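You operate a simulated robot arm through the tools that you are given. There is no shell and no other tool.

The job below is to be done with a simulated two-armed robot. You get a single attempt, and the scene is never put back.

Task
Dip the white marshmallow in melted chocolate and put it on the saucer.
Fine: turn the pot to melt first, and off at the end. Set down upright: what you pick out.

The check looks at the end state, three seconds after you hand in, the way a careful person would. Anything else that was tipped, shoved, dropped, spilled or broken makes it a failure.

Robot
Two 7-joint arms with two-finger parallel grippers on one trunk that stands fixed in place. Base frame: the origin is at the foot of the trunk, x ahead of it, y to its left, z up; the work surface is at about z = 0.91. Readings come in m, rad, newtons and seconds.
The left shoulder is at [0.05, 0.168, 1.182], the right one opposite. With the tool pointing down near the work surface each hand reaches from about 0.22 to 0.66 m from the base axis, measured 20 degrees to its own side. Payload 1.57 kg a hand.
The tool frame of a hand sits at the grasp point between the pads (the TCP): z along the fingers, y along the line on which they close. The tips reach 0.03 m beyond it. Largest opening 0.08 m; finger width 0.017, thickness 0.012; the body of the gripper, 0.04 by 0.082 m, starts 0.08 m behind the TCP.
Orientation is told as [roll, pitch, yaw] about the base's x, y, z axes, in that order, counted from this pose: with the fingers straight down and closing along the base's y, the tool's x points along the base's -x, its y along +y and its z along -z.

Tools
- The arms move only by the tool drive_tool. It takes "left_increments", "right_increments" or both (then of equal length, played together; a hand with none holds still); each is a list of rows, each a list of 3 entries, a list of its own where there are three numbers: the shift along the tool's x, y, z in units of 500 mm (1.0 is 500 mm), then the turn, a rotation vector about the tool's x, y, z in units of 60 degrees (1.0 is 60 degrees), then the opening, from 0 (shut) to 1 (fully open). In form: [[[tx, ty, tz], [wx, wy, wz], fingers], ...]. A call has 1 to 20 rows; each row is the pose to reach, as a shift and turn from the pose commanded when the call began, along the tool's axes at that moment. A call with a number of a shift or a turn outside -1 to 1 is refused whole. Each row takes 0.2 s and may step no farther than 0.05 m and 0.15 rad from the row before; otherwise, or with a gripper value out of range, the whole call is refused. Where a pose cannot be reached the arm comes as near as it can. A force on the tool above 40 N (or 10 N above the force at the start of the call, whichever is more), or a blocked arm, ends the call early, and 0.2 s more pass. The fingers move at their own pace (about 0.045 m/s each) and stop on an object; they squeeze with about 39 N. The grip force told is the motor's: it shows also when the fingers shut on nothing. Time passes only in rows, and 0.2 s behind the last, so rows that repeat a pose let the fingers close. The reply holds the time, the measured pose of the TCP, the force on the tool along the base axes, the opening and the grip force, in the units named above and with some noise, with the torque about the TCP (base axes, N m) and any sound that the robot's microphone picked up, and new pictures: "show" is both (left out), scene, wrist or none (wrist: the cameras of the hands that moved).
- Cameras (640 x 400 px; columns grow to the right, rows downward): "scene" is now at [0.119, -0.0469, 1.4137]; the picture's right is [-0.53, -0.85, 0.00], its down [-0.31, 0.19, -0.93] and it looks along [0.79, -0.49, -0.37] (base axes); focal length 275 px, centre (320, 200). "left" rides on the left gripper at [0.072, 0.007, -0.122] in its tool frame; the picture's right is [-0.09, 1.00, 0.00], its down [-0.84, -0.08, -0.54] and it looks along [-0.54, -0.05, 0.84] (tool axes); focal length 238 px, centre (320, 200). "right" rides on the right gripper at [0.072, -0.007, -0.122] in its tool frame; the picture's right is [0.09, 1.00, 0.00], its down [-0.84, 0.08, -0.54] and it looks along [-0.54, 0.05, 0.84] (tool axes); focal length 238 px, centre (320, 200). There is no depth. A picture from a camera that has moved, and an enlarged one, comes with that camera's place and axes in the base frame and with its lens.
- move_column(by): slides the trunk up (or, below 0, down) by that many m; the arms and the scene camera ride with it, the base frame stays. It gives what a move gives, with no picture.
- pan_tilt(pan, tilt): turns the head with the scene camera to pan (to the left, within 1.396 rad either way) and tilt (down, from -0.506 to 1.204), counted from straight ahead of the robot. It gives what a move gives, and a new picture of the scene camera.
- zoom(camera, box): a new picture of the part [left, top, right, bottom] of that camera's present view, enlarged. The clock stands still meanwhile.
- job_done(): hands the job in; it is judged then, once.

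Places have to be worked out from the pictures, the camera data and where the tool is seen. Open the grippers and draw the arms clear of the work before you hand the job in, unless the task says otherwise.

The tools are called after "Request:" as a command line: name --argument value ..., lists and objects as JSON in quotes. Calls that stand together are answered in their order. drive_tool: Moves the arms, as the interface text tells. Its arguments: {"type":"object","properties":{"left_increments":{"type":"array"},"right_increments":{"type":"array"},"show":{"type":"string","enum":["both","scene","wrist","none"]}},"required":[]} The other tools are called the same way: move_column (by) moves the trunk up or down; pan_tilt (pan, tilt) turns the head that bears the scene camera; zoom (camera, box) takes an enlarged picture of a part of a camera's view; job_done () hands the job in.

At the start:

```text
time_s: 0.0
left_position: [0.3475, -0.0092, 1.2908]
left_tcp_rot: [-0.002, 0.0, -0.001]
left_wrist_force: [-0.5, -0.5, 0.7]
left_wrist_torque: [0.01, -0.01, 0.0]
left_grip_width: 0.0799
left_grasp_force: 0.0
right_position: [0.2602, -0.3164, 1.319]
right_tcp_rot: [0.001, 0.001, -0.001]
right_wrist_force: [-0.7, -0.4, -1.0]
right_wrist_torque: [-0.02, 0.0, -0.01]
right_grip_width: 0.0798
right_grasp_force: 0.1
trunk travel left (down, up): [-0.35, 0.093]
head pan, tilt (commanded): [-0.557, 0.374]
```

scene: 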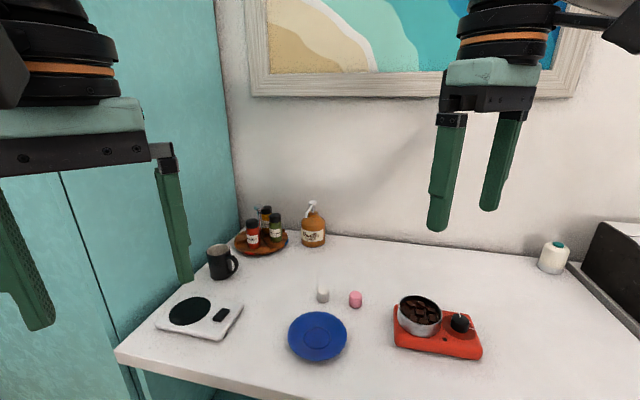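
right: 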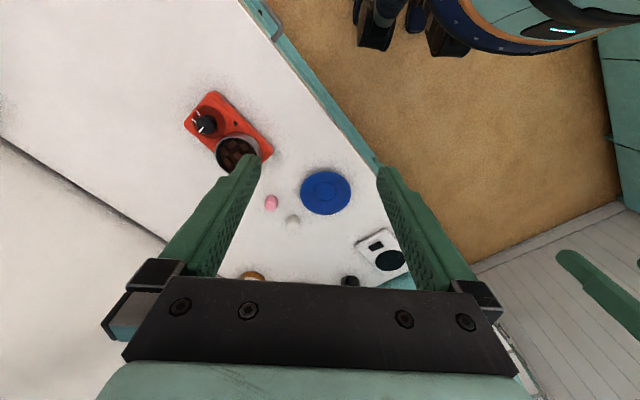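
left: 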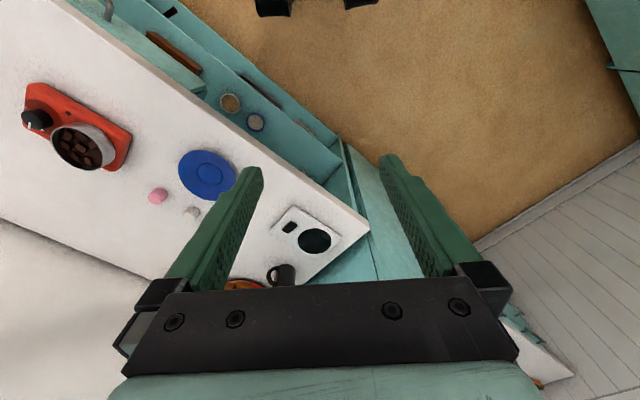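

The scene shows a red hot-plate with a pot of chocolate chunks and a black knob, a blue saucer, a white and a pink marshmallow. I enlarge the key parts before planning.

Request:
zoom --camera "scene" --box '[380, 280, 500, 370]'

Request:
zoom --camera "scene" --box '[270, 270, 390, 370]'

Request:
zoom --camera "right" --box '[170, 80, 370, 240]'

Request:
zoom --camera "left" --box '[0, 70, 240, 230]'

```text
4.44 times, centred on (440, 325) of scene
camera zoom: at [0.119, -0.0469, 1.4137], right [-0.53, -0.85, 0.0], down [-0.31, 0.19, -0.93], along [0.79, -0.49, -0.37], focal length 1221 px, centre (-213, -356)
```

zoom: 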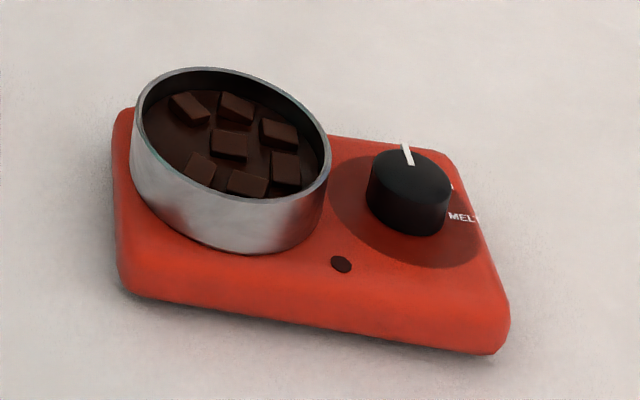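

```text
4.00 times, centred on (330, 320) of scene
camera zoom: at [0.119, -0.0469, 1.4137], right [-0.53, -0.85, 0.0], down [-0.31, 0.19, -0.93], along [0.79, -0.49, -0.37], focal length 1098 px, centre (280, -280)
```

zoom: 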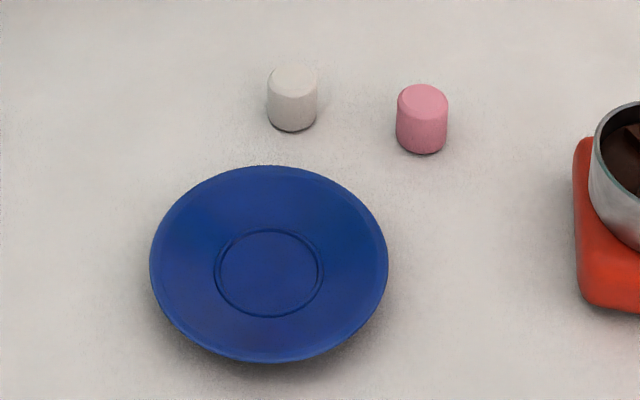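

```text
2.50 times, centred on (270, 160) of right
camera zoom: at [0.1893, -0.3225, 1.4405], right [-0.09, 1.0, 0.0], down [0.84, 0.08, 0.54], along [0.54, 0.05, -0.84], focal length 596 px, centre (445, 300)
```

zoom: 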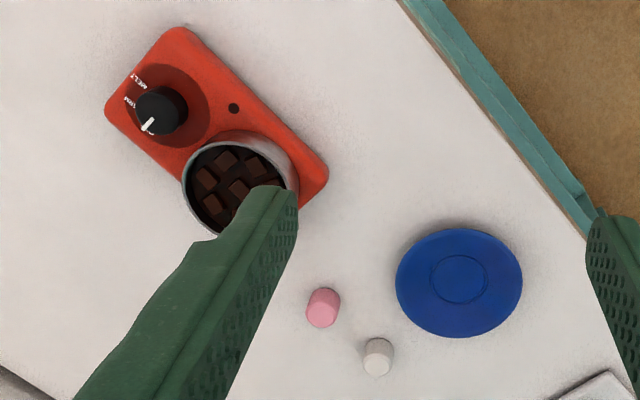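

```text
2.50 times, centred on (120, 150) of left
camera zoom: at [0.2766, -0.002, 1.4131], right [0.09, 1.0, 0.0], down [0.84, -0.08, 0.54], along [0.54, -0.05, -0.84], focal length 596 px, centre (820, 325)
```

zoom: 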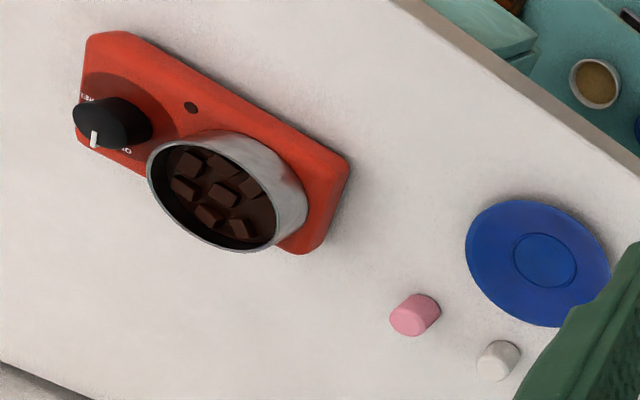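

Cross-checking the cameras I place the knob at about (0.342, -0.537, 0.97), the pot rim centre at (0.393, -0.466, 0.98), the saucer at (0.503, -0.279) and the white marshmallow at (0.600, -0.357). I move the right hand to hover above the knob so its wrist camera can read the labels.

Request:
drive_tool --right_increments '[[[-0.0204, -0.0552, 0.0498], [0, 0, 0], 1], [[-0.0409, -0.1103, 0.0995], [0, 0, 0], 1], [[-0.0613, -0.1655, 0.1493], [0, 0, 0], 1], [[-0.0818, -0.2206, 0.199], [0, 0, 0], 1], [[-0.1022, -0.2758, 0.2488], [0, 0, 0], 1], [[-0.1227, -0.3309, 0.2985], [0, 0, 0], 1], [[-0.1431, -0.3861, 0.3483], [0, 0, 0], 1], [[-0.1636, -0.4412, 0.398], [0, 0, 0], 1], [[-0.1636, -0.4412, 0.398], [0, 0, 0], 1]]' --show "both"

```text
time_s: 2.0
left_position: [0.3477, -0.0093, 1.2901]
left_tcp_rot: [0.001, -0.001, 0.0]
left_wrist_force: [-0.2, -0.5, 0.0]
left_wrist_torque: [0.01, 0.02, -0.04]
left_grip_width: 0.0801
left_grasp_force: 0.0
right_position: [0.3374, -0.5123, 1.1183]
right_tcp_rot: [-0.001, -0.001, -0.005]
right_wrist_force: [0.3, -1.5, 0.2]
right_wrist_torque: [-0.03, -0.01, 0.0]
right_grip_width: 0.0799
right_grasp_force: 0.0
right hand out of reach, approached as far as the arm can: row 8, 9
trunk travel left (down, up): [-0.35, 0.093]
head pan, tilt (commanded): [-0.557, 0.374]
camera scene: at [0.1194, -0.0472, 1.4136], right [-0.53, -0.85, 0.0], down [-0.31, 0.19, -0.93], along [0.79, -0.49, -0.37], focal length 275 px, centre (320, 200)
camera right: at [0.265, -0.5177, 1.2401], right [-0.09, 1.0, 0.0], down [0.84, 0.08, 0.54], along [0.54, 0.05, -0.84], focal length 238 px, centre (320, 200)
```

scene: 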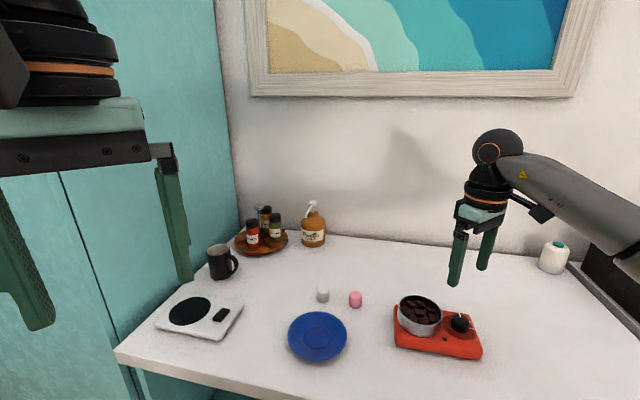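
right: 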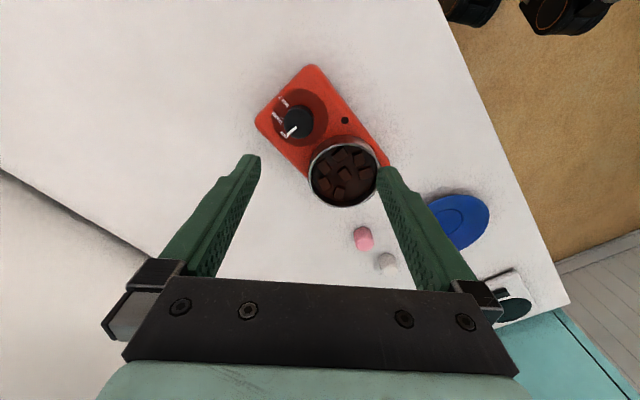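

The hand stopped about 2.5 cm short of the target (reach limit at this yaw). I enlarge the dial to read the labels.

Request:
zoom --camera "right" --box '[250, 70, 350, 150]'

Request:
zoom --camera "right" --box '[290, 110, 410, 220]'

```text
5.00 times, centred on (300, 110) of right
camera zoom: at [0.265, -0.5177, 1.2401], right [-0.09, 1.0, 0.0], down [0.84, 0.08, 0.54], along [0.54, 0.05, -0.84], focal length 1192 px, centre (420, 650)
```

zoom: 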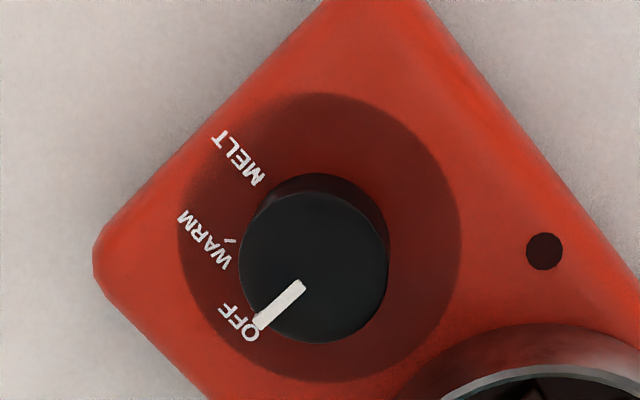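

```text
3.64 times, centred on (350, 165) of right
camera zoom: at [0.265, -0.5177, 1.2401], right [-0.09, 1.0, 0.0], down [0.84, 0.08, 0.54], along [0.54, 0.05, -0.84], focal length 867 px, centre (211, 327)
```

zoom: 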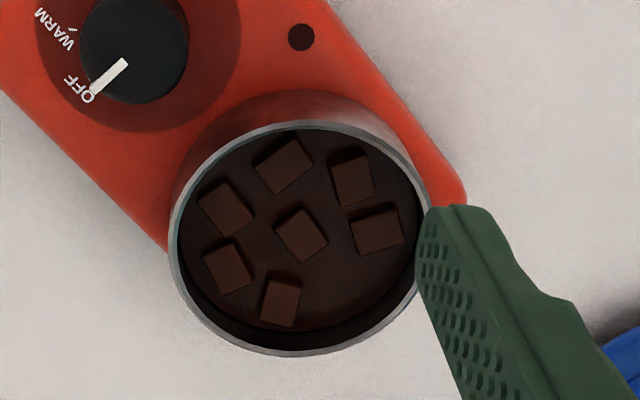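

The labels read OFF, WARM and MELT, spaced 45° apart, and the pointer is at OFF. MELT is 90° clockwise from OFF seen from above, i.e. yaw -90°. I turn the hand to yaw about -45° in the hover to see whether the knob position (0.339, -0.535) can be reached that way.

Request:
drive_tool --right_increments '[[[0, 0, 0], [0, 0, 0.125], 1], [[0, 0, 0], [0, 0, 0.25], 1], [[0, 0, 0], [0, 0, 0.375], 1], [[0, 0, 0], [0, 0, 0.5], 1], [[0, 0, 0], [0, 0, 0.625], 1], [[0, 0, 0], [0, 0, 0.75], 1], [[0, 0, 0], [0, 0, 0.75], 1]]' --show "wrist"

```text
time_s: 3.6
left_position: [0.3478, -0.0086, 1.2911]
left_tcp_rot: [-0.001, 0.0, 0.0]
left_wrist_force: [0.3, -0.8, 0.4]
left_wrist_torque: [0.01, -0.02, -0.02]
left_grip_width: 0.0801
left_grasp_force: 0.1
right_position: [0.3395, -0.512, 1.1187]
right_tcp_rot: [-0.001, 0.0, -0.787]
right_wrist_force: [0.7, 0.1, 0.6]
right_wrist_torque: [0.01, 0.0, -0.02]
right_grip_width: 0.0803
right_grasp_force: 0.0
trunk travel left (down, up): [-0.35, 0.093]
head pan, tilt (commanded): [-0.557, 0.374]
camera right: at [0.2833, -0.4651, 1.2402], right [0.64, 0.77, 0.0], down [0.64, -0.54, 0.54], along [0.42, -0.35, -0.84], focal length 238 px, centre (320, 200)
```

right: 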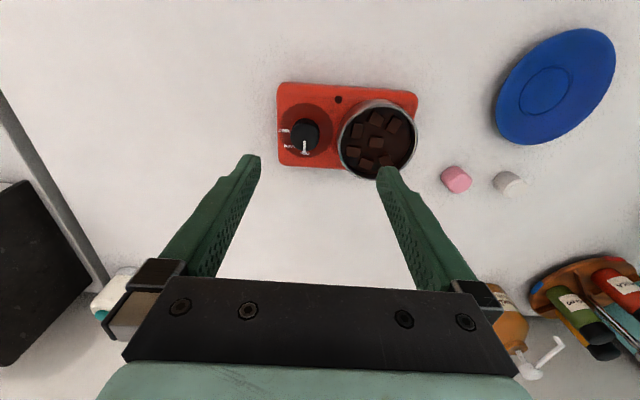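

At yaw -45° the hand holds steady, and the knob comes out at (0.339, -0.534). I lower to z≈1.04 above the knob and test reaching yaw 0 there, for a grip from yaw 0 to -90° that keeps the fingers off the pot.

Request:
drive_tool --right_increments '[[[-0.0155, -0.0155, 0.04], [0, 0, 0], 1], [[-0.0312, -0.031, 0.08], [0, 0, 0], 1], [[-0.0312, -0.031, 0.12], [0, 0, 0], 1], [[-0.0312, -0.031, 0.157], [0, 0, 0], 1], [[-0.0312, -0.031, 0.157], [0, 0, -0.125], 1], [[-0.0312, -0.031, 0.157], [0, 0, -0.25], 1], [[-0.0312, -0.031, 0.157], [0, 0, -0.375], 1], [[-0.0312, -0.031, 0.157], [0, 0, -0.5], 1], [[-0.0312, -0.031, 0.157], [0, 0, -0.625], 1], [[-0.0312, -0.031, 0.157], [0, 0, -0.75], 1], [[-0.0312, -0.031, 0.157], [0, 0, -0.75], 1]]' --show "both"

```text
time_s: 6.0
left_position: [0.3474, -0.0104, 1.2914]
left_tcp_rot: [0.001, 0.0, -0.002]
left_wrist_force: [-1.0, 0.2, 0.1]
left_wrist_torque: [0.03, -0.01, 0.0]
left_grip_width: 0.0801
left_grasp_force: 0.2
right_position: [0.3406, -0.5119, 1.0402]
right_tcp_rot: [0.002, -0.003, 0.0]
right_wrist_force: [0.0, -0.1, -0.8]
right_wrist_torque: [-0.02, 0.02, -0.01]
right_grip_width: 0.0799
right_grasp_force: 0.0
right hand out of reach, approached as far as the arm can: row 10, 11
trunk travel left (down, up): [-0.35, 0.093]
head pan, tilt (commanded): [-0.557, 0.374]
camera scene: at [0.1188, -0.0474, 1.4137], right [-0.53, -0.85, 0.0], down [-0.31, 0.19, -0.93], along [0.79, -0.49, -0.37], focal length 275 px, centre (320, 200)
camera right: at [0.267, -0.5174, 1.1615], right [-0.09, 1.0, 0.0], down [0.84, 0.08, 0.54], along [0.54, 0.05, -0.84], focal length 238 px, centre (320, 200)
```

scene: 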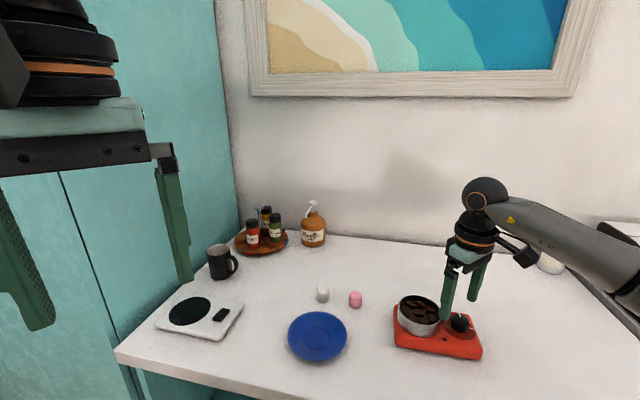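
right: 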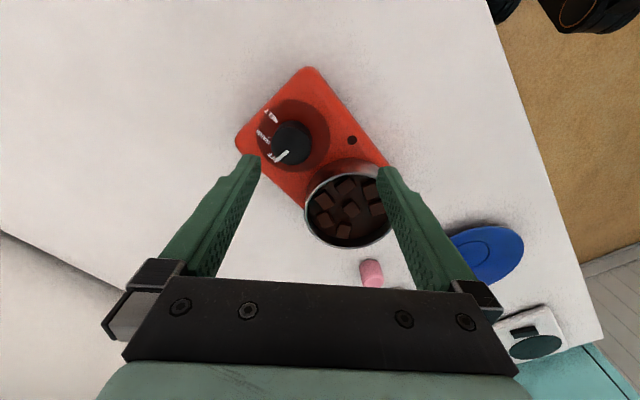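

Yaw 0 is just past the wrist limit (about -7.5° still worked), so I plan the turn from yaw -8° to -98°. I enlarge the dial from here to fix the knob's centre precisely.

Request:
zoom --camera "right" --box '[240, 90, 340, 170]'

Request:
zoom --camera "scene" --box '[380, 250, 500, 370]'

```text
5.00 times, centred on (290, 130) of right
camera zoom: at [0.267, -0.5174, 1.1615], right [-0.09, 1.0, 0.0], down [0.84, 0.08, 0.54], along [0.54, 0.05, -0.84], focal length 1192 px, centre (470, 550)
```

zoom: 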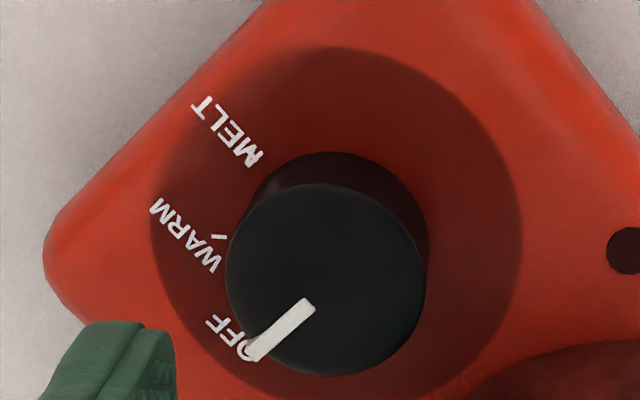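

```text
3.33 times, centred on (440, 310) of scene
camera zoom: at [0.1188, -0.0474, 1.4137], right [-0.53, -0.85, 0.0], down [-0.31, 0.19, -0.93], along [0.79, -0.49, -0.37], focal length 915 px, centre (-80, -167)
```

zoom: 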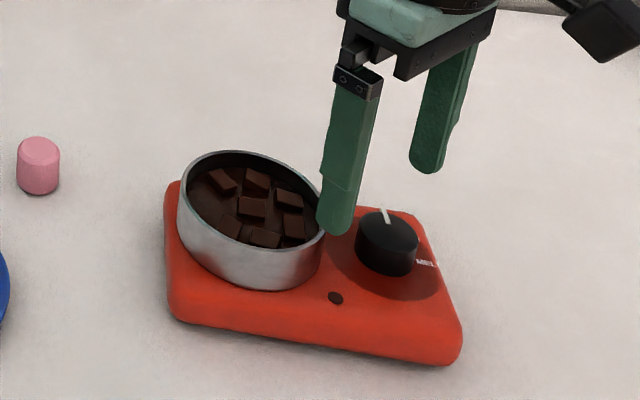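

I judge the knob to be about 34 mm wide and 20 mm high, centred at (0.340, -0.535) with its top near z≈0.96. I go above it at yaw -8° with the fingers partly open so they stay clear of the pot, and check alignment.

Request:
drive_tool --right_increments '[[[0, 0, 0], [0, 0, 0.07], 0.8], [[0, 0, 0], [0, 0, 0.1333], 0.57], [[0.0005, -0.023, 0.0], [0, 0, 0.1333], 0.57], [[0.001, -0.046, 0.0], [0, 0, 0.1333], 0.57], [[0.001, -0.046, 0.04], [0, 0, 0.1333], 0.57], [[0.001, -0.046, 0.04], [0, 0, 0.1333], 0.57]]' --show "both"

```text
time_s: 7.4
left_position: [0.3477, -0.0087, 1.2907]
left_tcp_rot: [0.0, -0.001, -0.001]
left_wrist_force: [-0.5, -0.7, -0.3]
left_wrist_torque: [-0.01, -0.01, 0.01]
left_grip_width: 0.08
left_grasp_force: 0.1
right_position: [0.3387, -0.5349, 1.0204]
right_tcp_rot: [0.0, 0.002, -0.14]
right_wrist_force: [-0.2, 0.2, -0.1]
right_wrist_torque: [0.01, -0.02, 0.01]
right_grip_width: 0.0458
right_grasp_force: 0.0
trunk travel left (down, up): [-0.35, 0.093]
head pan, tilt (commanded): [-0.557, 0.374]
camera scene: at [0.1189, -0.0468, 1.4137], right [-0.53, -0.85, 0.0], down [-0.31, 0.19, -0.93], along [0.79, -0.49, -0.37], focal length 275 px, centre (320, 200)
camera right: at [0.266, -0.5306, 1.1419], right [0.05, 1.0, 0.0], down [0.84, -0.04, 0.54], along [0.54, -0.03, -0.84], focal length 238 px, centre (320, 200)
```

scene: 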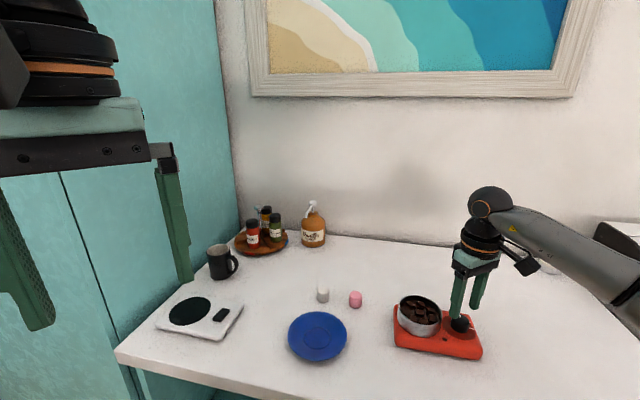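
right: 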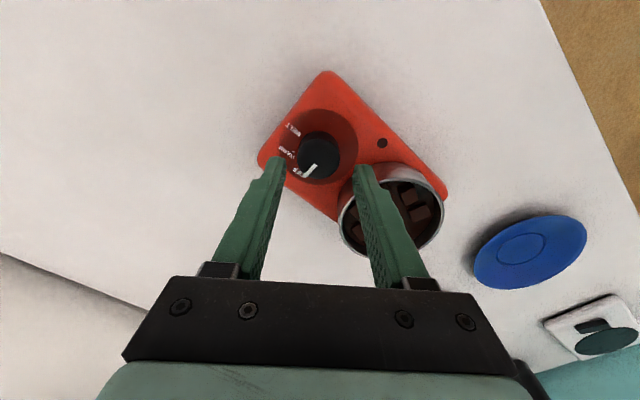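

Request:
zoom --camera "right" --box '[260, 100, 400, 190]'

Request:
zoom --camera "scene" --box '[400, 260, 500, 360]'

```text
4.44 times, centred on (330, 145) of right
camera zoom: at [0.266, -0.5306, 1.1419], right [0.05, 1.0, 0.0], down [0.84, -0.04, 0.54], along [0.54, -0.03, -0.84], focal length 1059 px, centre (276, 444)
```

zoom: 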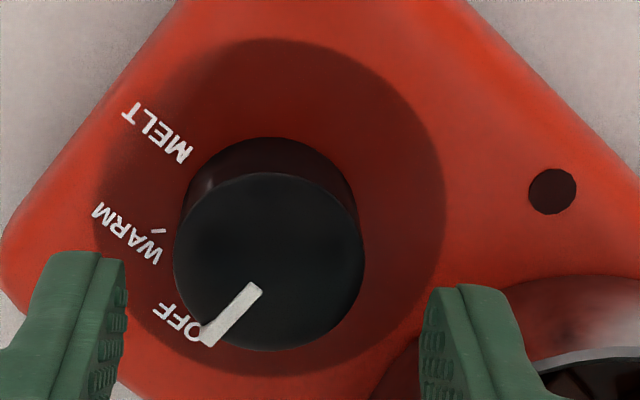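

```text
4.00 times, centred on (450, 310) of scene
camera zoom: at [0.1189, -0.0468, 1.4137], right [-0.53, -0.85, 0.0], down [-0.31, 0.19, -0.93], along [0.79, -0.49, -0.37], focal length 1098 px, centre (-200, -240)
```

zoom: 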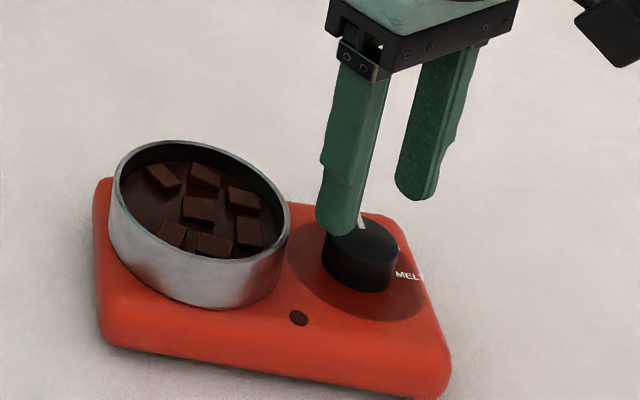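

The knob's centre comes out at about (0.341, -0.536) with its top at z≈0.965, and it sits well between the fingers. I correct by 2–3 mm and lower the tips around it to TCP z≈0.980, staying off the stove's surface.

Request:
drive_tool --right_increments '[[[-0.005, -0.0012, 0.0], [0, 0, 0], 0.57], [[-0.005, -0.0012, 0.03], [0, 0, 0], 0.57], [[-0.005, -0.0012, 0.06], [0, 0, 0], 0.57], [[-0.005, -0.0012, 0.081], [0, 0, 0], 0.57], [[-0.005, -0.0012, 0.081], [0, 0, 0], 0.57]]' --show "both"

Request:
zoom --camera "right" --box '[260, 100, 400, 190]'

Request:
zoom --camera "scene" --box '[400, 260, 500, 360]'

```text
time_s: 8.6
left_position: [0.3473, -0.0088, 1.2918]
left_tcp_rot: [0.0, -0.001, 0.001]
left_wrist_force: [-0.7, 0.0, 0.1]
left_wrist_torque: [0.03, 0.01, 0.01]
left_grip_width: 0.0799
left_grasp_force: 0.0
right_position: [0.3411, -0.5362, 0.9791]
right_tcp_rot: [0.0, 0.0, -0.138]
right_wrist_force: [-0.4, 0.1, 0.4]
right_wrist_torque: [0.01, -0.01, -0.04]
right_grip_width: 0.0452
right_grasp_force: 0.1
trunk travel left (down, up): [-0.35, 0.093]
head pan, tilt (commanded): [-0.557, 0.374]
camera scene: at [0.119, -0.0469, 1.4137], right [-0.53, -0.85, 0.0], down [-0.31, 0.19, -0.93], along [0.79, -0.49, -0.37], focal length 275 px, centre (320, 200)
camera right: at [0.2685, -0.5322, 1.1011], right [0.05, 1.0, 0.0], down [0.84, -0.04, 0.54], along [0.54, -0.03, -0.84], focal length 238 px, centre (320, 200)
```

scene: 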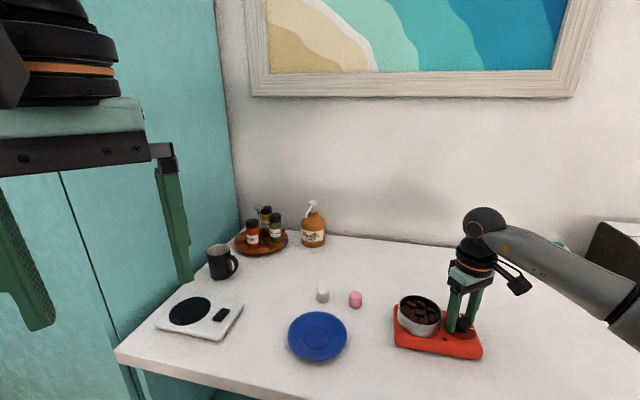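
right: 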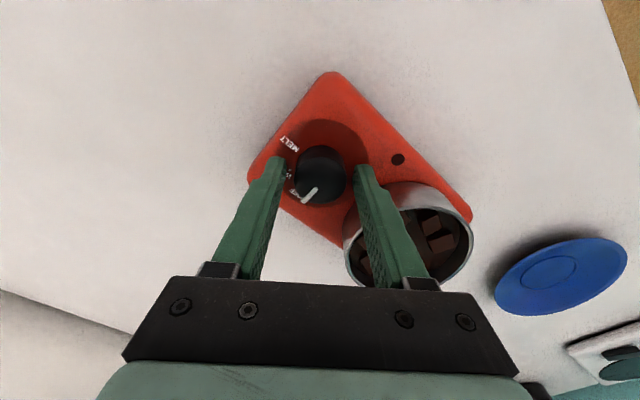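

```text
4.44 times, centred on (330, 145) of right
camera zoom: at [0.2685, -0.5322, 1.1011], right [0.05, 1.0, 0.0], down [0.84, -0.04, 0.54], along [0.54, -0.03, -0.84], focal length 1059 px, centre (276, 444)
```

zoom: 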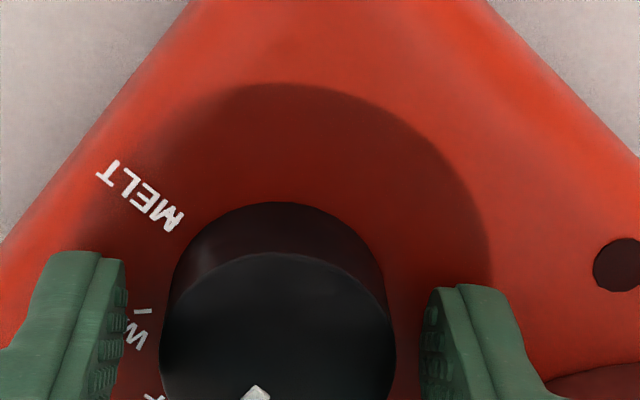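

```text
4.00 times, centred on (450, 310) of scene
camera zoom: at [0.119, -0.0469, 1.4137], right [-0.53, -0.85, 0.0], down [-0.31, 0.19, -0.93], along [0.79, -0.49, -0.37], focal length 1098 px, centre (-200, -240)
```

zoom: 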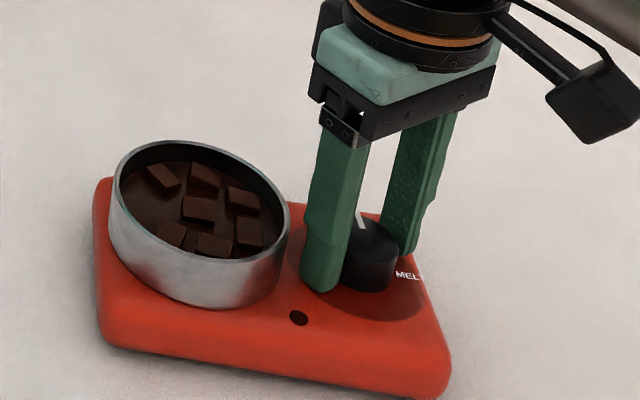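

Both fingertips straddle the knob without contact and it is centred within about 1 mm. I close on it now.

Request:
drive_tool --right_increments '[[[0, 0.001, 0], [0, 0, 0], 0.4], [[0, 0.001, 0], [0, 0, 0], 0.2], [[0, 0.001, 0], [0, 0, 0], 0.2], [[0, 0.001, 0], [0, 0, 0], 0.2]]' --show "both"

```text
time_s: 9.6
left_position: [0.3486, -0.0091, 1.2907]
left_tcp_rot: [0.001, 0.0, 0.0]
left_wrist_force: [-0.2, -0.6, 0.7]
left_wrist_torque: [-0.03, -0.03, -0.03]
left_grip_width: 0.0799
left_grasp_force: 0.1
right_position: [0.342, -0.5355, 0.9797]
right_tcp_rot: [0.0, 0.001, -0.139]
right_wrist_force: [0.9, -3.1, 0.4]
right_wrist_torque: [-0.09, -0.04, -0.01]
right_grip_width: 0.0332
right_grasp_force: 38.3
trunk travel left (down, up): [-0.35, 0.093]
head pan, tilt (commanded): [-0.557, 0.374]
camera scene: at [0.1191, -0.0475, 1.4136], right [-0.53, -0.85, 0.0], down [-0.31, 0.19, -0.93], along [0.79, -0.49, -0.37], focal length 275 px, centre (320, 200)
camera right: at [0.2685, -0.5319, 1.1012], right [0.05, 1.0, 0.0], down [0.84, -0.04, 0.54], along [0.54, -0.03, -0.84], focal length 238 px, centre (320, 200)
```

scene: 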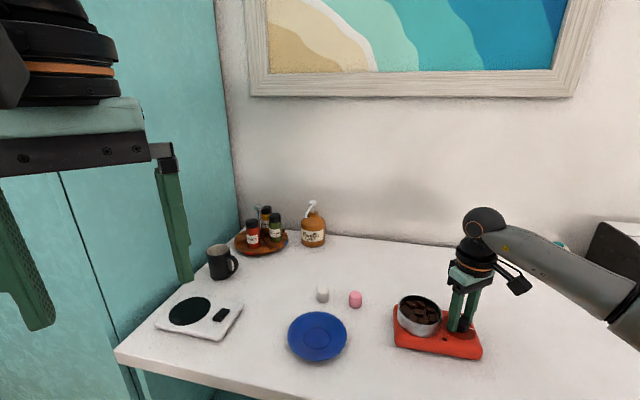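
right: 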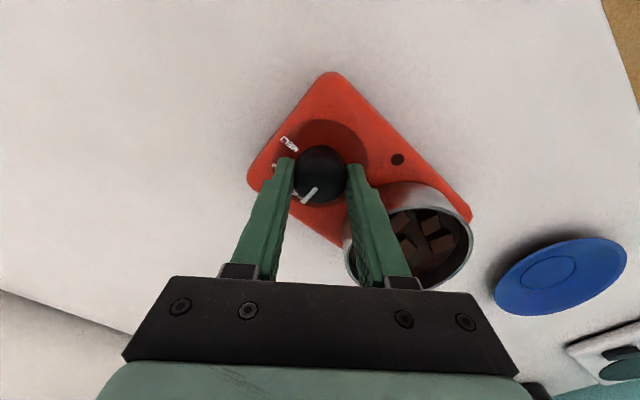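

The knob is held (33 mm, light side force). I turn it the first 45° clockwise and check that it follows without shifting the stove.

Request:
drive_tool --right_increments '[[[0, 0, 0], [0, 0, 0.1], 0.2], [[0, 0, 0], [0, 0, 0.2], 0.2], [[0, 0, 0], [0, 0, 0.3], 0.2], [[0, 0, 0], [0, 0, 0.4], 0.2], [[0, 0, 0], [0, 0, 0.5], 0.2], [[0, 0, 0], [0, 0, 0.6], 0.2], [[0, 0, 0], [0, 0, 0.7], 0.2], [[0, 0, 0], [0, 0, 0.75], 0.2]]' --show "both"

Request:
zoom --camera "scene" --box '[400, 260, 500, 360]'

Request:
zoom --camera "right" --box '[260, 130, 400, 220]'

```text
time_s: 11.4
left_position: [0.3465, -0.01, 1.292]
left_tcp_rot: [0.003, 0.001, 0.001]
left_wrist_force: [-0.2, -0.1, 0.2]
left_wrist_torque: [0.0, 0.0, 0.01]
left_grip_width: 0.08
left_grasp_force: 0.1
right_position: [0.3402, -0.536, 0.9801]
right_tcp_rot: [0.002, 0.0, -0.927]
right_wrist_force: [-0.7, -4.9, -0.5]
right_wrist_torque: [-0.04, 0.15, 0.02]
right_grip_width: 0.0328
right_grasp_force: 38.9
trunk travel left (down, up): [-0.35, 0.093]
head pan, tilt (commanded): [-0.557, 0.374]
camera scene: at [0.119, -0.0478, 1.4136], right [-0.53, -0.85, 0.0], down [-0.31, 0.19, -0.93], along [0.79, -0.49, -0.37], focal length 275 px, centre (320, 200)
camera right: at [0.2922, -0.4819, 1.1012], right [0.74, 0.67, 0.0], down [0.56, -0.62, 0.54], along [0.36, -0.4, -0.84], focal length 238 px, centre (320, 200)
```

scene: 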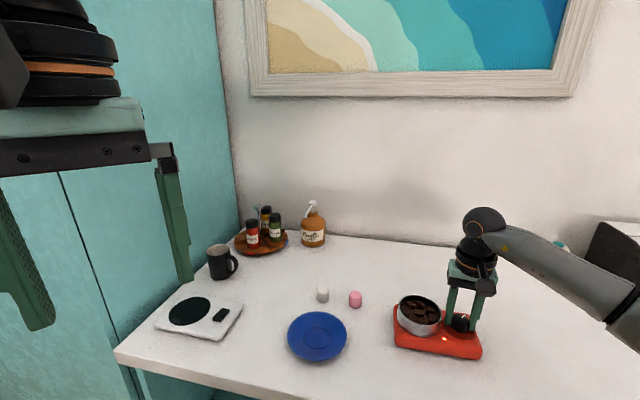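
right: 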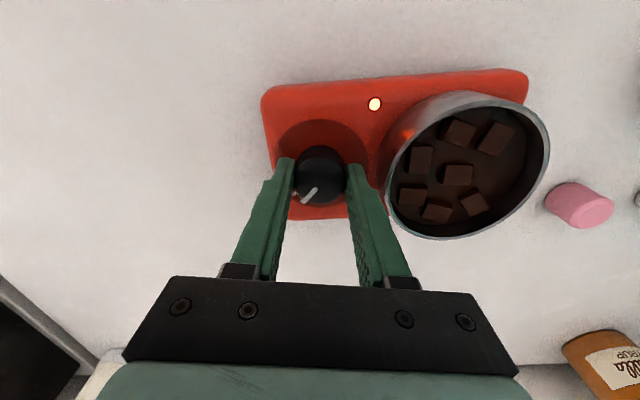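

```text
4.00 times, centred on (450, 310) of scene
camera zoom: at [0.119, -0.0478, 1.4136], right [-0.53, -0.85, 0.0], down [-0.31, 0.19, -0.93], along [0.79, -0.49, -0.37], focal length 1098 px, centre (-200, -240)
```

zoom: 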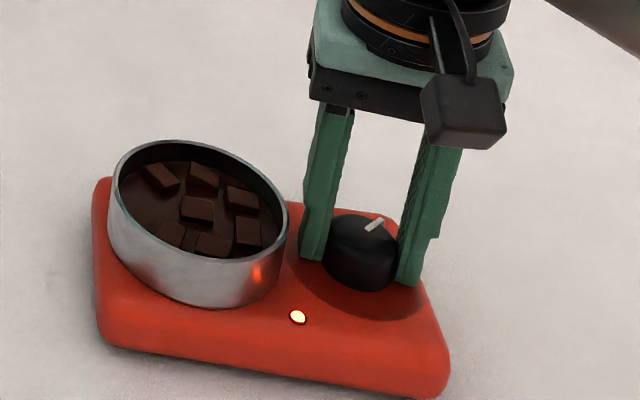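

```text
4.44 times, centred on (330, 175) of right
camera zoom: at [0.2922, -0.4819, 1.1012], right [0.74, 0.67, 0.0], down [0.56, -0.62, 0.54], along [0.36, -0.4, -0.84], focal length 1059 px, centre (276, 311)
```

zoom: 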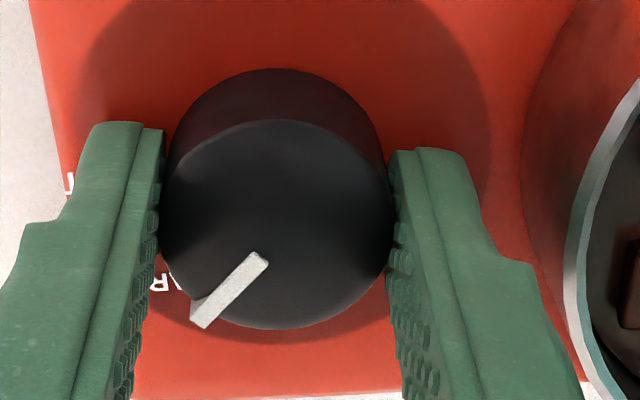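

The knob followed, the indicator light came on and the stove did not move. I turn the remaining 45° to MELT.

Request:
drive_tool --right_increments '[[[0, 0, 0], [0, 0, 0.1], 0.2], [[0, 0, 0], [0, 0, 0.2], 0.2], [[0, 0, 0], [0, 0, 0.3], 0.2], [[0, 0, 0], [0, 0, 0.4], 0.2], [[0, 0, 0], [0, 0, 0.5], 0.2], [[0, 0, 0], [0, 0, 0.6], 0.2], [[0, 0, 0], [0, 0, 0.7], 0.2], [[0, 0, 0], [0, 0, 0.76], 0.2]]' --show "both"

Request:
zoom --camera "scene" --box '[400, 260, 500, 360]'

Request:
zoom --camera "right" --box '[260, 130, 400, 220]'

```text
time_s: 13.2
left_position: [0.348, -0.0094, 1.2911]
left_tcp_rot: [0.0, 0.0, -0.001]
left_wrist_force: [0.1, 0.9, -0.1]
left_wrist_torque: [0.03, -0.02, 0.0]
left_grip_width: 0.0801
left_grasp_force: 0.0
right_position: [0.342, -0.5362, 0.9797]
right_tcp_rot: [0.0, 0.002, -1.722]
right_wrist_force: [0.1, -0.9, -0.1]
right_wrist_torque: [-0.31, -0.01, 0.05]
right_grip_width: 0.033
right_grasp_force: 38.9
trunk travel left (down, up): [-0.35, 0.093]
head pan, tilt (commanded): [-0.557, 0.374]
camera scene: at [0.1194, -0.0472, 1.4136], right [-0.53, -0.85, 0.0], down [-0.31, 0.19, -0.93], along [0.79, -0.49, -0.37], focal length 275 px, centre (320, 200)
camera right: at [0.3452, -0.4629, 1.1014], right [1.0, -0.06, 0.0], down [-0.05, -0.84, 0.54], along [-0.03, -0.54, -0.84], focal length 238 px, centre (320, 200)
```

scene: 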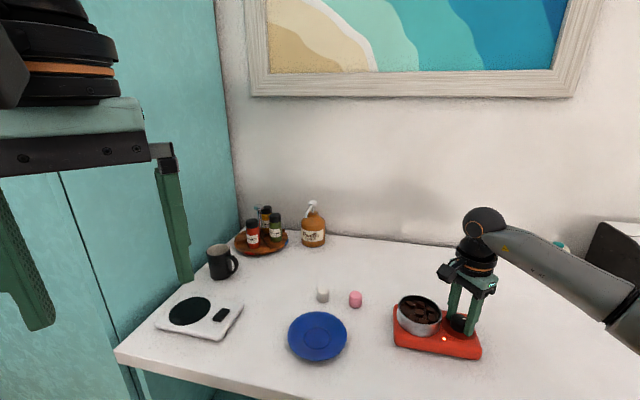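
right: 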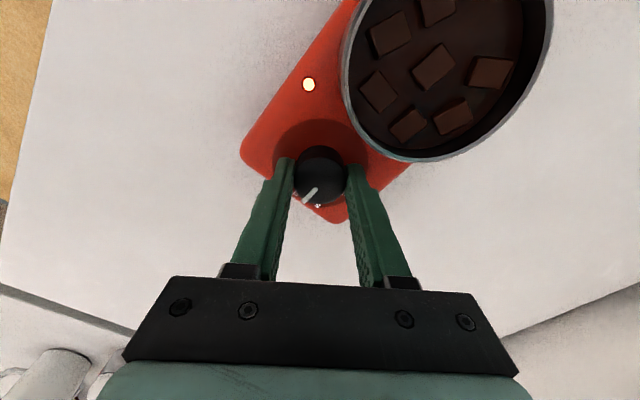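

```text
4.00 times, centred on (450, 310) of scene
camera zoom: at [0.1194, -0.0472, 1.4136], right [-0.53, -0.85, 0.0], down [-0.31, 0.19, -0.93], along [0.79, -0.49, -0.37], focal length 1098 px, centre (-200, -240)
```

zoom: 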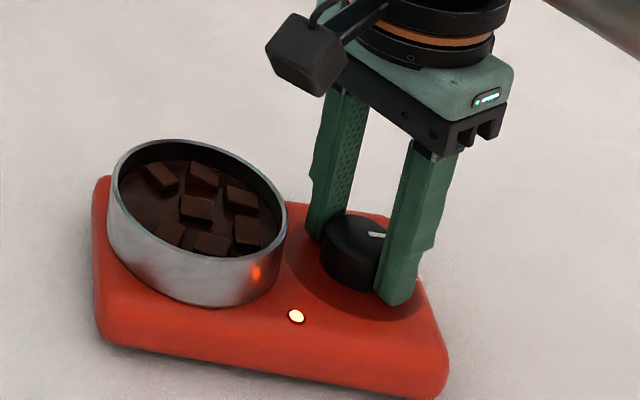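

```text
4.44 times, centred on (330, 175) of right
camera zoom: at [0.3452, -0.4629, 1.1014], right [1.0, -0.06, 0.0], down [-0.05, -0.84, 0.54], along [-0.03, -0.54, -0.84], focal length 1059 px, centre (276, 311)
```

zoom: 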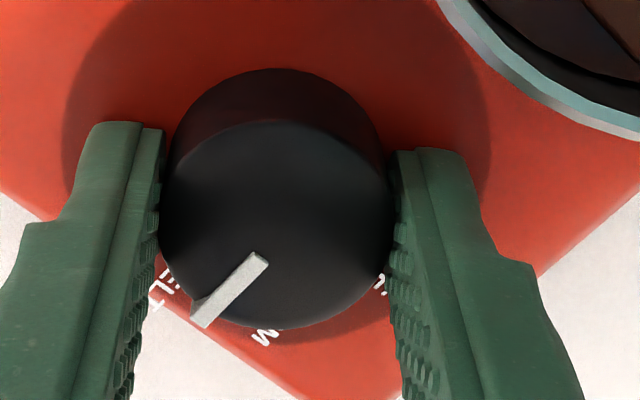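

The pointer now points at MELT. I release by opening a little, then rise straight up and look at the dial unobstructed.

Request:
drive_tool --right_increments '[[[0, 0, 0], [0, 0, 0], 0.57], [[0, 0, 0], [0, 0, 0], 0.57], [[0, 0, -0.04], [0, 0, 0], 0.57], [[0, 0, -0.1], [0, 0, 0], 0.57], [[0, 0, -0.18], [0, 0, 0], 0.57], [[0, 0, -0.26], [0, 0, 0], 0.57], [[0, 0, -0.3], [0, 0, 0], 0.57]]' --show "both"

Request:
zoom --camera "right" --box '[260, 60, 400, 150]'

Request:
zoom --camera "scene" --box '[380, 270, 500, 370]'

```text
time_s: 14.8
left_position: [0.3476, -0.008, 1.29]
left_tcp_rot: [-0.001, 0.002, 0.002]
left_wrist_force: [0.6, -0.3, -0.5]
left_wrist_torque: [0.01, -0.02, 0.0]
left_grip_width: 0.0798
left_grasp_force: 0.1
right_position: [0.3418, -0.5336, 1.1306]
right_tcp_rot: [0.0, 0.0, -1.72]
right_wrist_force: [0.1, 0.5, 0.4]
right_wrist_torque: [-0.03, 0.02, 0.01]
right_grip_width: 0.0459
right_grasp_force: 0.0
trunk travel left (down, up): [-0.35, 0.093]
head pan, tilt (commanded): [-0.557, 0.374]
camera scene: at [0.119, -0.0468, 1.4137], right [-0.53, -0.85, 0.0], down [-0.31, 0.19, -0.93], along [0.79, -0.49, -0.37], focal length 275 px, centre (320, 200)
camera right: at [0.345, -0.4621, 1.2526], right [1.0, -0.06, 0.0], down [-0.05, -0.84, 0.54], along [-0.03, -0.54, -0.84], focal length 238 px, centre (320, 200)
```

scene: 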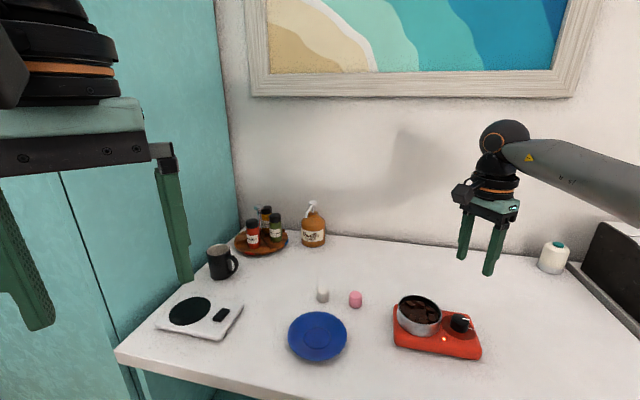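
right: 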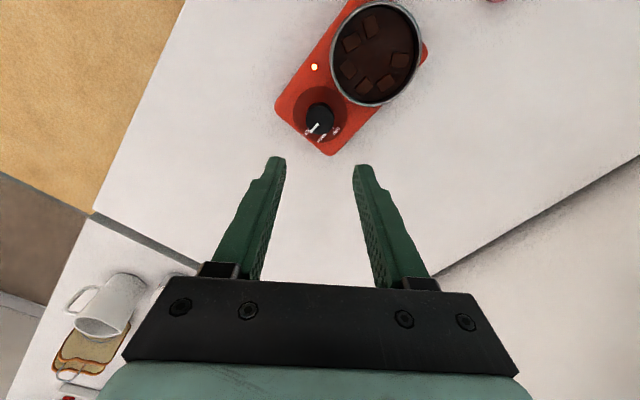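

```text
4.44 times, centred on (330, 105) of right
camera zoom: at [0.345, -0.4621, 1.2526], right [1.0, -0.06, 0.0], down [-0.05, -0.84, 0.54], along [-0.03, -0.54, -0.84], focal length 1059 px, centre (276, 622)
```

zoom: 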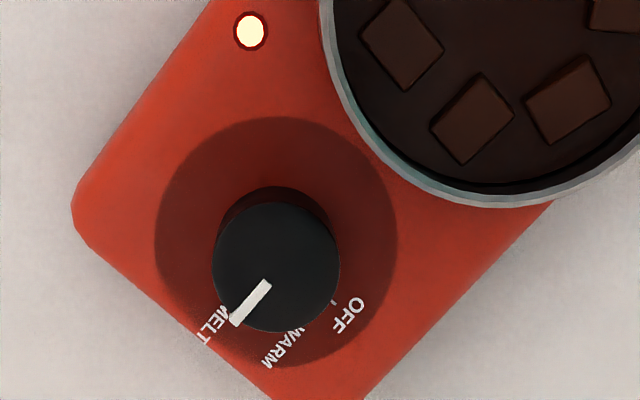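

```text
4.00 times, centred on (440, 320) of scene
camera zoom: at [0.119, -0.0468, 1.4137], right [-0.53, -0.85, 0.0], down [-0.31, 0.19, -0.93], along [0.79, -0.49, -0.37], focal length 1098 px, centre (-160, -280)
```

zoom: 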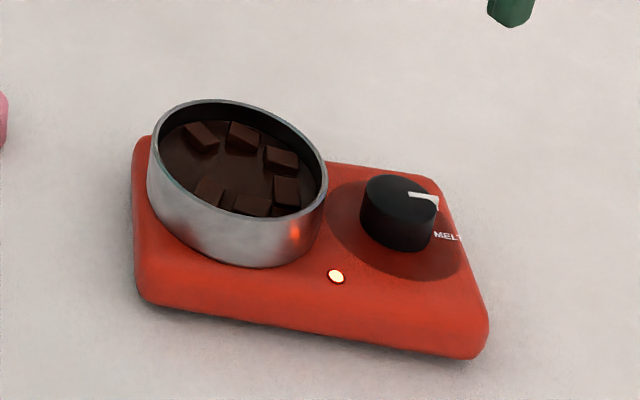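

The dial reads MELT, the lamp is lit and the chocolate is already softening. While it melts I bring the right hand toward the white marshmallow, first to a midpoint while turning the hand.

Request:
drive_tool --right_increments '[[[0.0329, 0.0274, 0.0025], [0, 0, -0.125], 0.75], [[0.0659, 0.0548, 0.005], [0, 0, -0.25], 0.75], [[0.0988, 0.0822, 0.0075], [0, 0, -0.375], 0.75], [[0.1317, 0.1096, 0.01], [0, 0, -0.5], 0.75], [[0.1646, 0.137, 0.0125], [0, 0, -0.625], 0.75], [[0.1976, 0.1644, 0.015], [0, 0, -0.75], 0.75], [[0.2305, 0.1918, 0.0175], [0, 0, -0.875], 0.75], [[0.2634, 0.2192, 0.02], [0, 0, -1.0], 0.75]]' --show "wrist"

```text
time_s: 16.6
left_position: [0.3464, -0.0082, 1.2915]
left_tcp_rot: [-0.001, 0.002, 0.0]
left_wrist_force: [-0.4, 0.6, -0.4]
left_wrist_torque: [0.01, -0.03, 0.02]
left_grip_width: 0.0803
left_grasp_force: 0.1
right_position: [0.4696, -0.4229, 1.118]
right_tcp_rot: [0.0, 0.001, -0.673]
right_wrist_force: [-0.1, 1.3, 0.8]
right_wrist_torque: [0.0, 0.03, 0.0]
right_grip_width: 0.0601
right_grasp_force: 0.1
trunk travel left (down, up): [-0.35, 0.093]
head pan, tilt (commanded): [-0.557, 0.374]
camera right: at [0.4086, -0.3821, 1.2411], right [0.55, 0.84, 0.0], down [0.7, -0.46, 0.54], along [0.45, -0.3, -0.84], focal length 238 px, centre (320, 200)
```

right: 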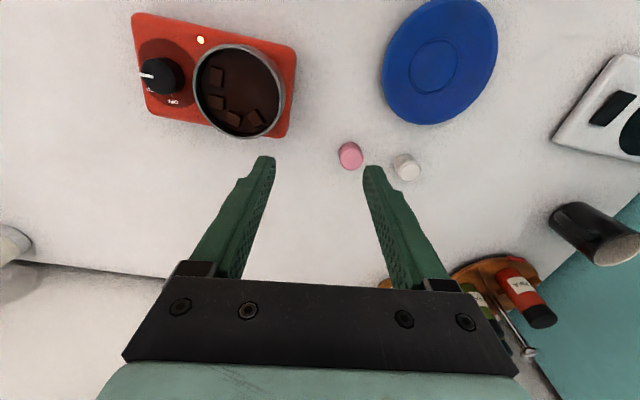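

From this view the white marshmallow is again at (0.600, -0.358), the pot centre at (0.396, -0.473) and the saucer centre at (0.502, -0.275). I move over the marshmallow at z≈1.03, yaw about -19°, to test reach.

Request:
drive_tool --right_increments '[[[-0.0204, 0.0441, 0.0293], [0, 0, -0.0545], 0.75], [[-0.0409, 0.0882, 0.0587], [0, 0, -0.109], 0.75], [[-0.0613, 0.1323, 0.088], [0, 0, -0.1635], 0.75], [[-0.0817, 0.1764, 0.1173], [0, 0, -0.218], 0.75], [[-0.1022, 0.2205, 0.1467], [0, 0, -0.2725], 0.75], [[-0.1226, 0.2646, 0.176], [0, 0, -0.327], 0.75], [[-0.1226, 0.2646, 0.176], [0, 0, -0.327], 0.75]]' --show "both"

```text
time_s: 18.2
left_position: [0.3476, -0.0085, 1.291]
left_tcp_rot: [0.002, 0.001, 0.001]
left_wrist_force: [-0.5, -0.6, -0.4]
left_wrist_torque: [0.01, 0.02, -0.01]
left_grip_width: 0.08
left_grasp_force: 0.0
right_position: [0.5738, -0.3572, 1.0352]
right_tcp_rot: [0.0, -0.001, -0.332]
right_wrist_force: [0.3, 0.2, 0.6]
right_wrist_torque: [-0.02, -0.01, -0.02]
right_grip_width: 0.06
right_grasp_force: 0.0
right hand out of reach, approached as far as the arm can: row 5, 6, 7
trunk travel left (down, up): [-0.35, 0.093]
head pan, tilt (commanded): [-0.557, 0.374]
camera scene: at [0.119, -0.047, 1.4137], right [-0.53, -0.85, 0.0], down [-0.31, 0.19, -0.93], along [0.79, -0.49, -0.37], focal length 275 px, centre (320, 200)
camera right: at [0.5016, -0.3405, 1.1557], right [0.24, 0.97, 0.0], down [0.82, -0.2, 0.54], along [0.53, -0.13, -0.84], focal length 238 px, centre (320, 200)
```

scene: 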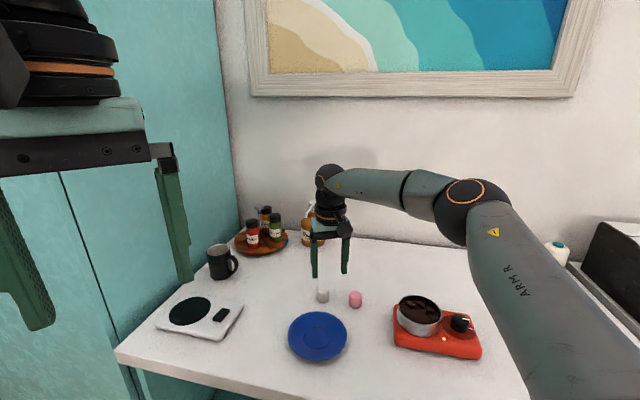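
right: 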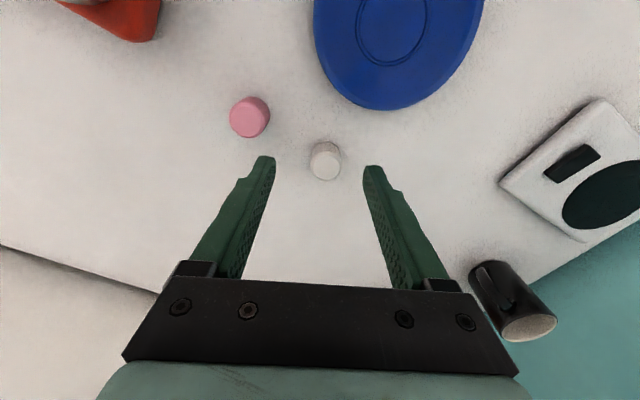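

Straight down, the arm stops about 2.6 cm short. I tilt the hand 10° (fingers forward) and go lower to gain the reach, keeping the closing axis horizontal so the marshmallow stays upright.

Request:
drive_tool --right_increments '[[[0, 0, 0], [0, -0.0833, 0], 0.75], [[0, 0, 0], [0, -0.1667, 0], 0.75], [[-0.0212, 0.0082, 0.03], [0, -0.1667, 0], 0.75], [[-0.0424, 0.0163, 0.06], [0, -0.1667, 0], 0.75], [[-0.0424, 0.0163, 0.06], [0, -0.1667, 0], 0.75]]' --show "both"

```text
time_s: 19.4
left_position: [0.3465, -0.0076, 1.2906]
left_tcp_rot: [0.0, 0.0, -0.002]
left_wrist_force: [0.2, -0.8, 0.5]
left_wrist_torque: [0.0, -0.02, 0.02]
left_grip_width: 0.08
left_grasp_force: 0.0
right_position: [0.5956, -0.3574, 1.0051]
right_tcp_rot: [0.0, -0.174, -0.331]
right_wrist_force: [0.0, 0.0, -0.5]
right_wrist_torque: [-0.01, -0.03, 0.02]
right_grip_width: 0.0602
right_grasp_force: 0.0
trunk travel left (down, up): [-0.35, 0.093]
head pan, tilt (commanded): [-0.557, 0.374]
camera scene: at [0.1189, -0.0467, 1.4137], right [-0.53, -0.85, 0.0], down [-0.31, 0.19, -0.93], along [0.79, -0.49, -0.37], focal length 275 px, centre (320, 200)
camera right: at [0.5055, -0.3327, 1.1117], right [0.24, 0.97, -0.02], down [0.71, -0.16, 0.68], along [0.66, -0.17, -0.73], focal length 238 px, centre (320, 200)
```

scene: 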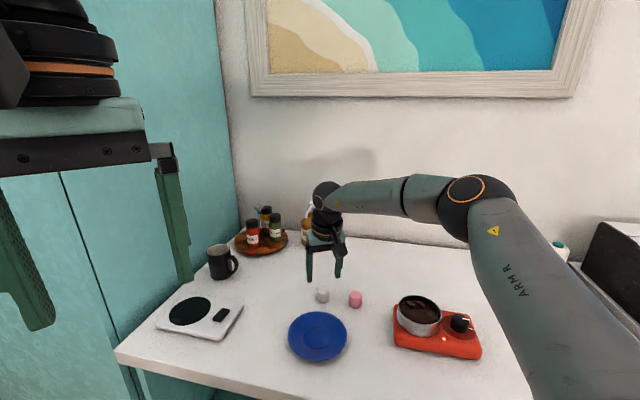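
right: 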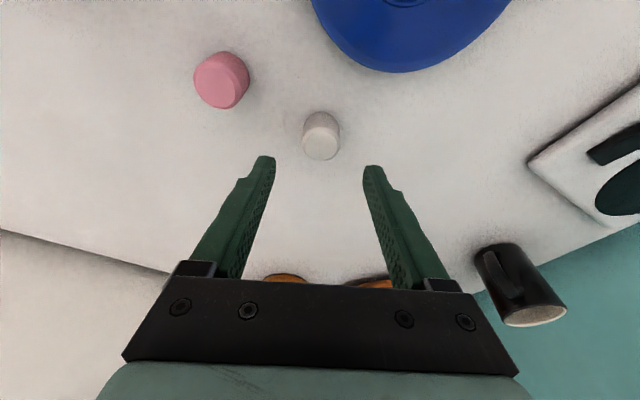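

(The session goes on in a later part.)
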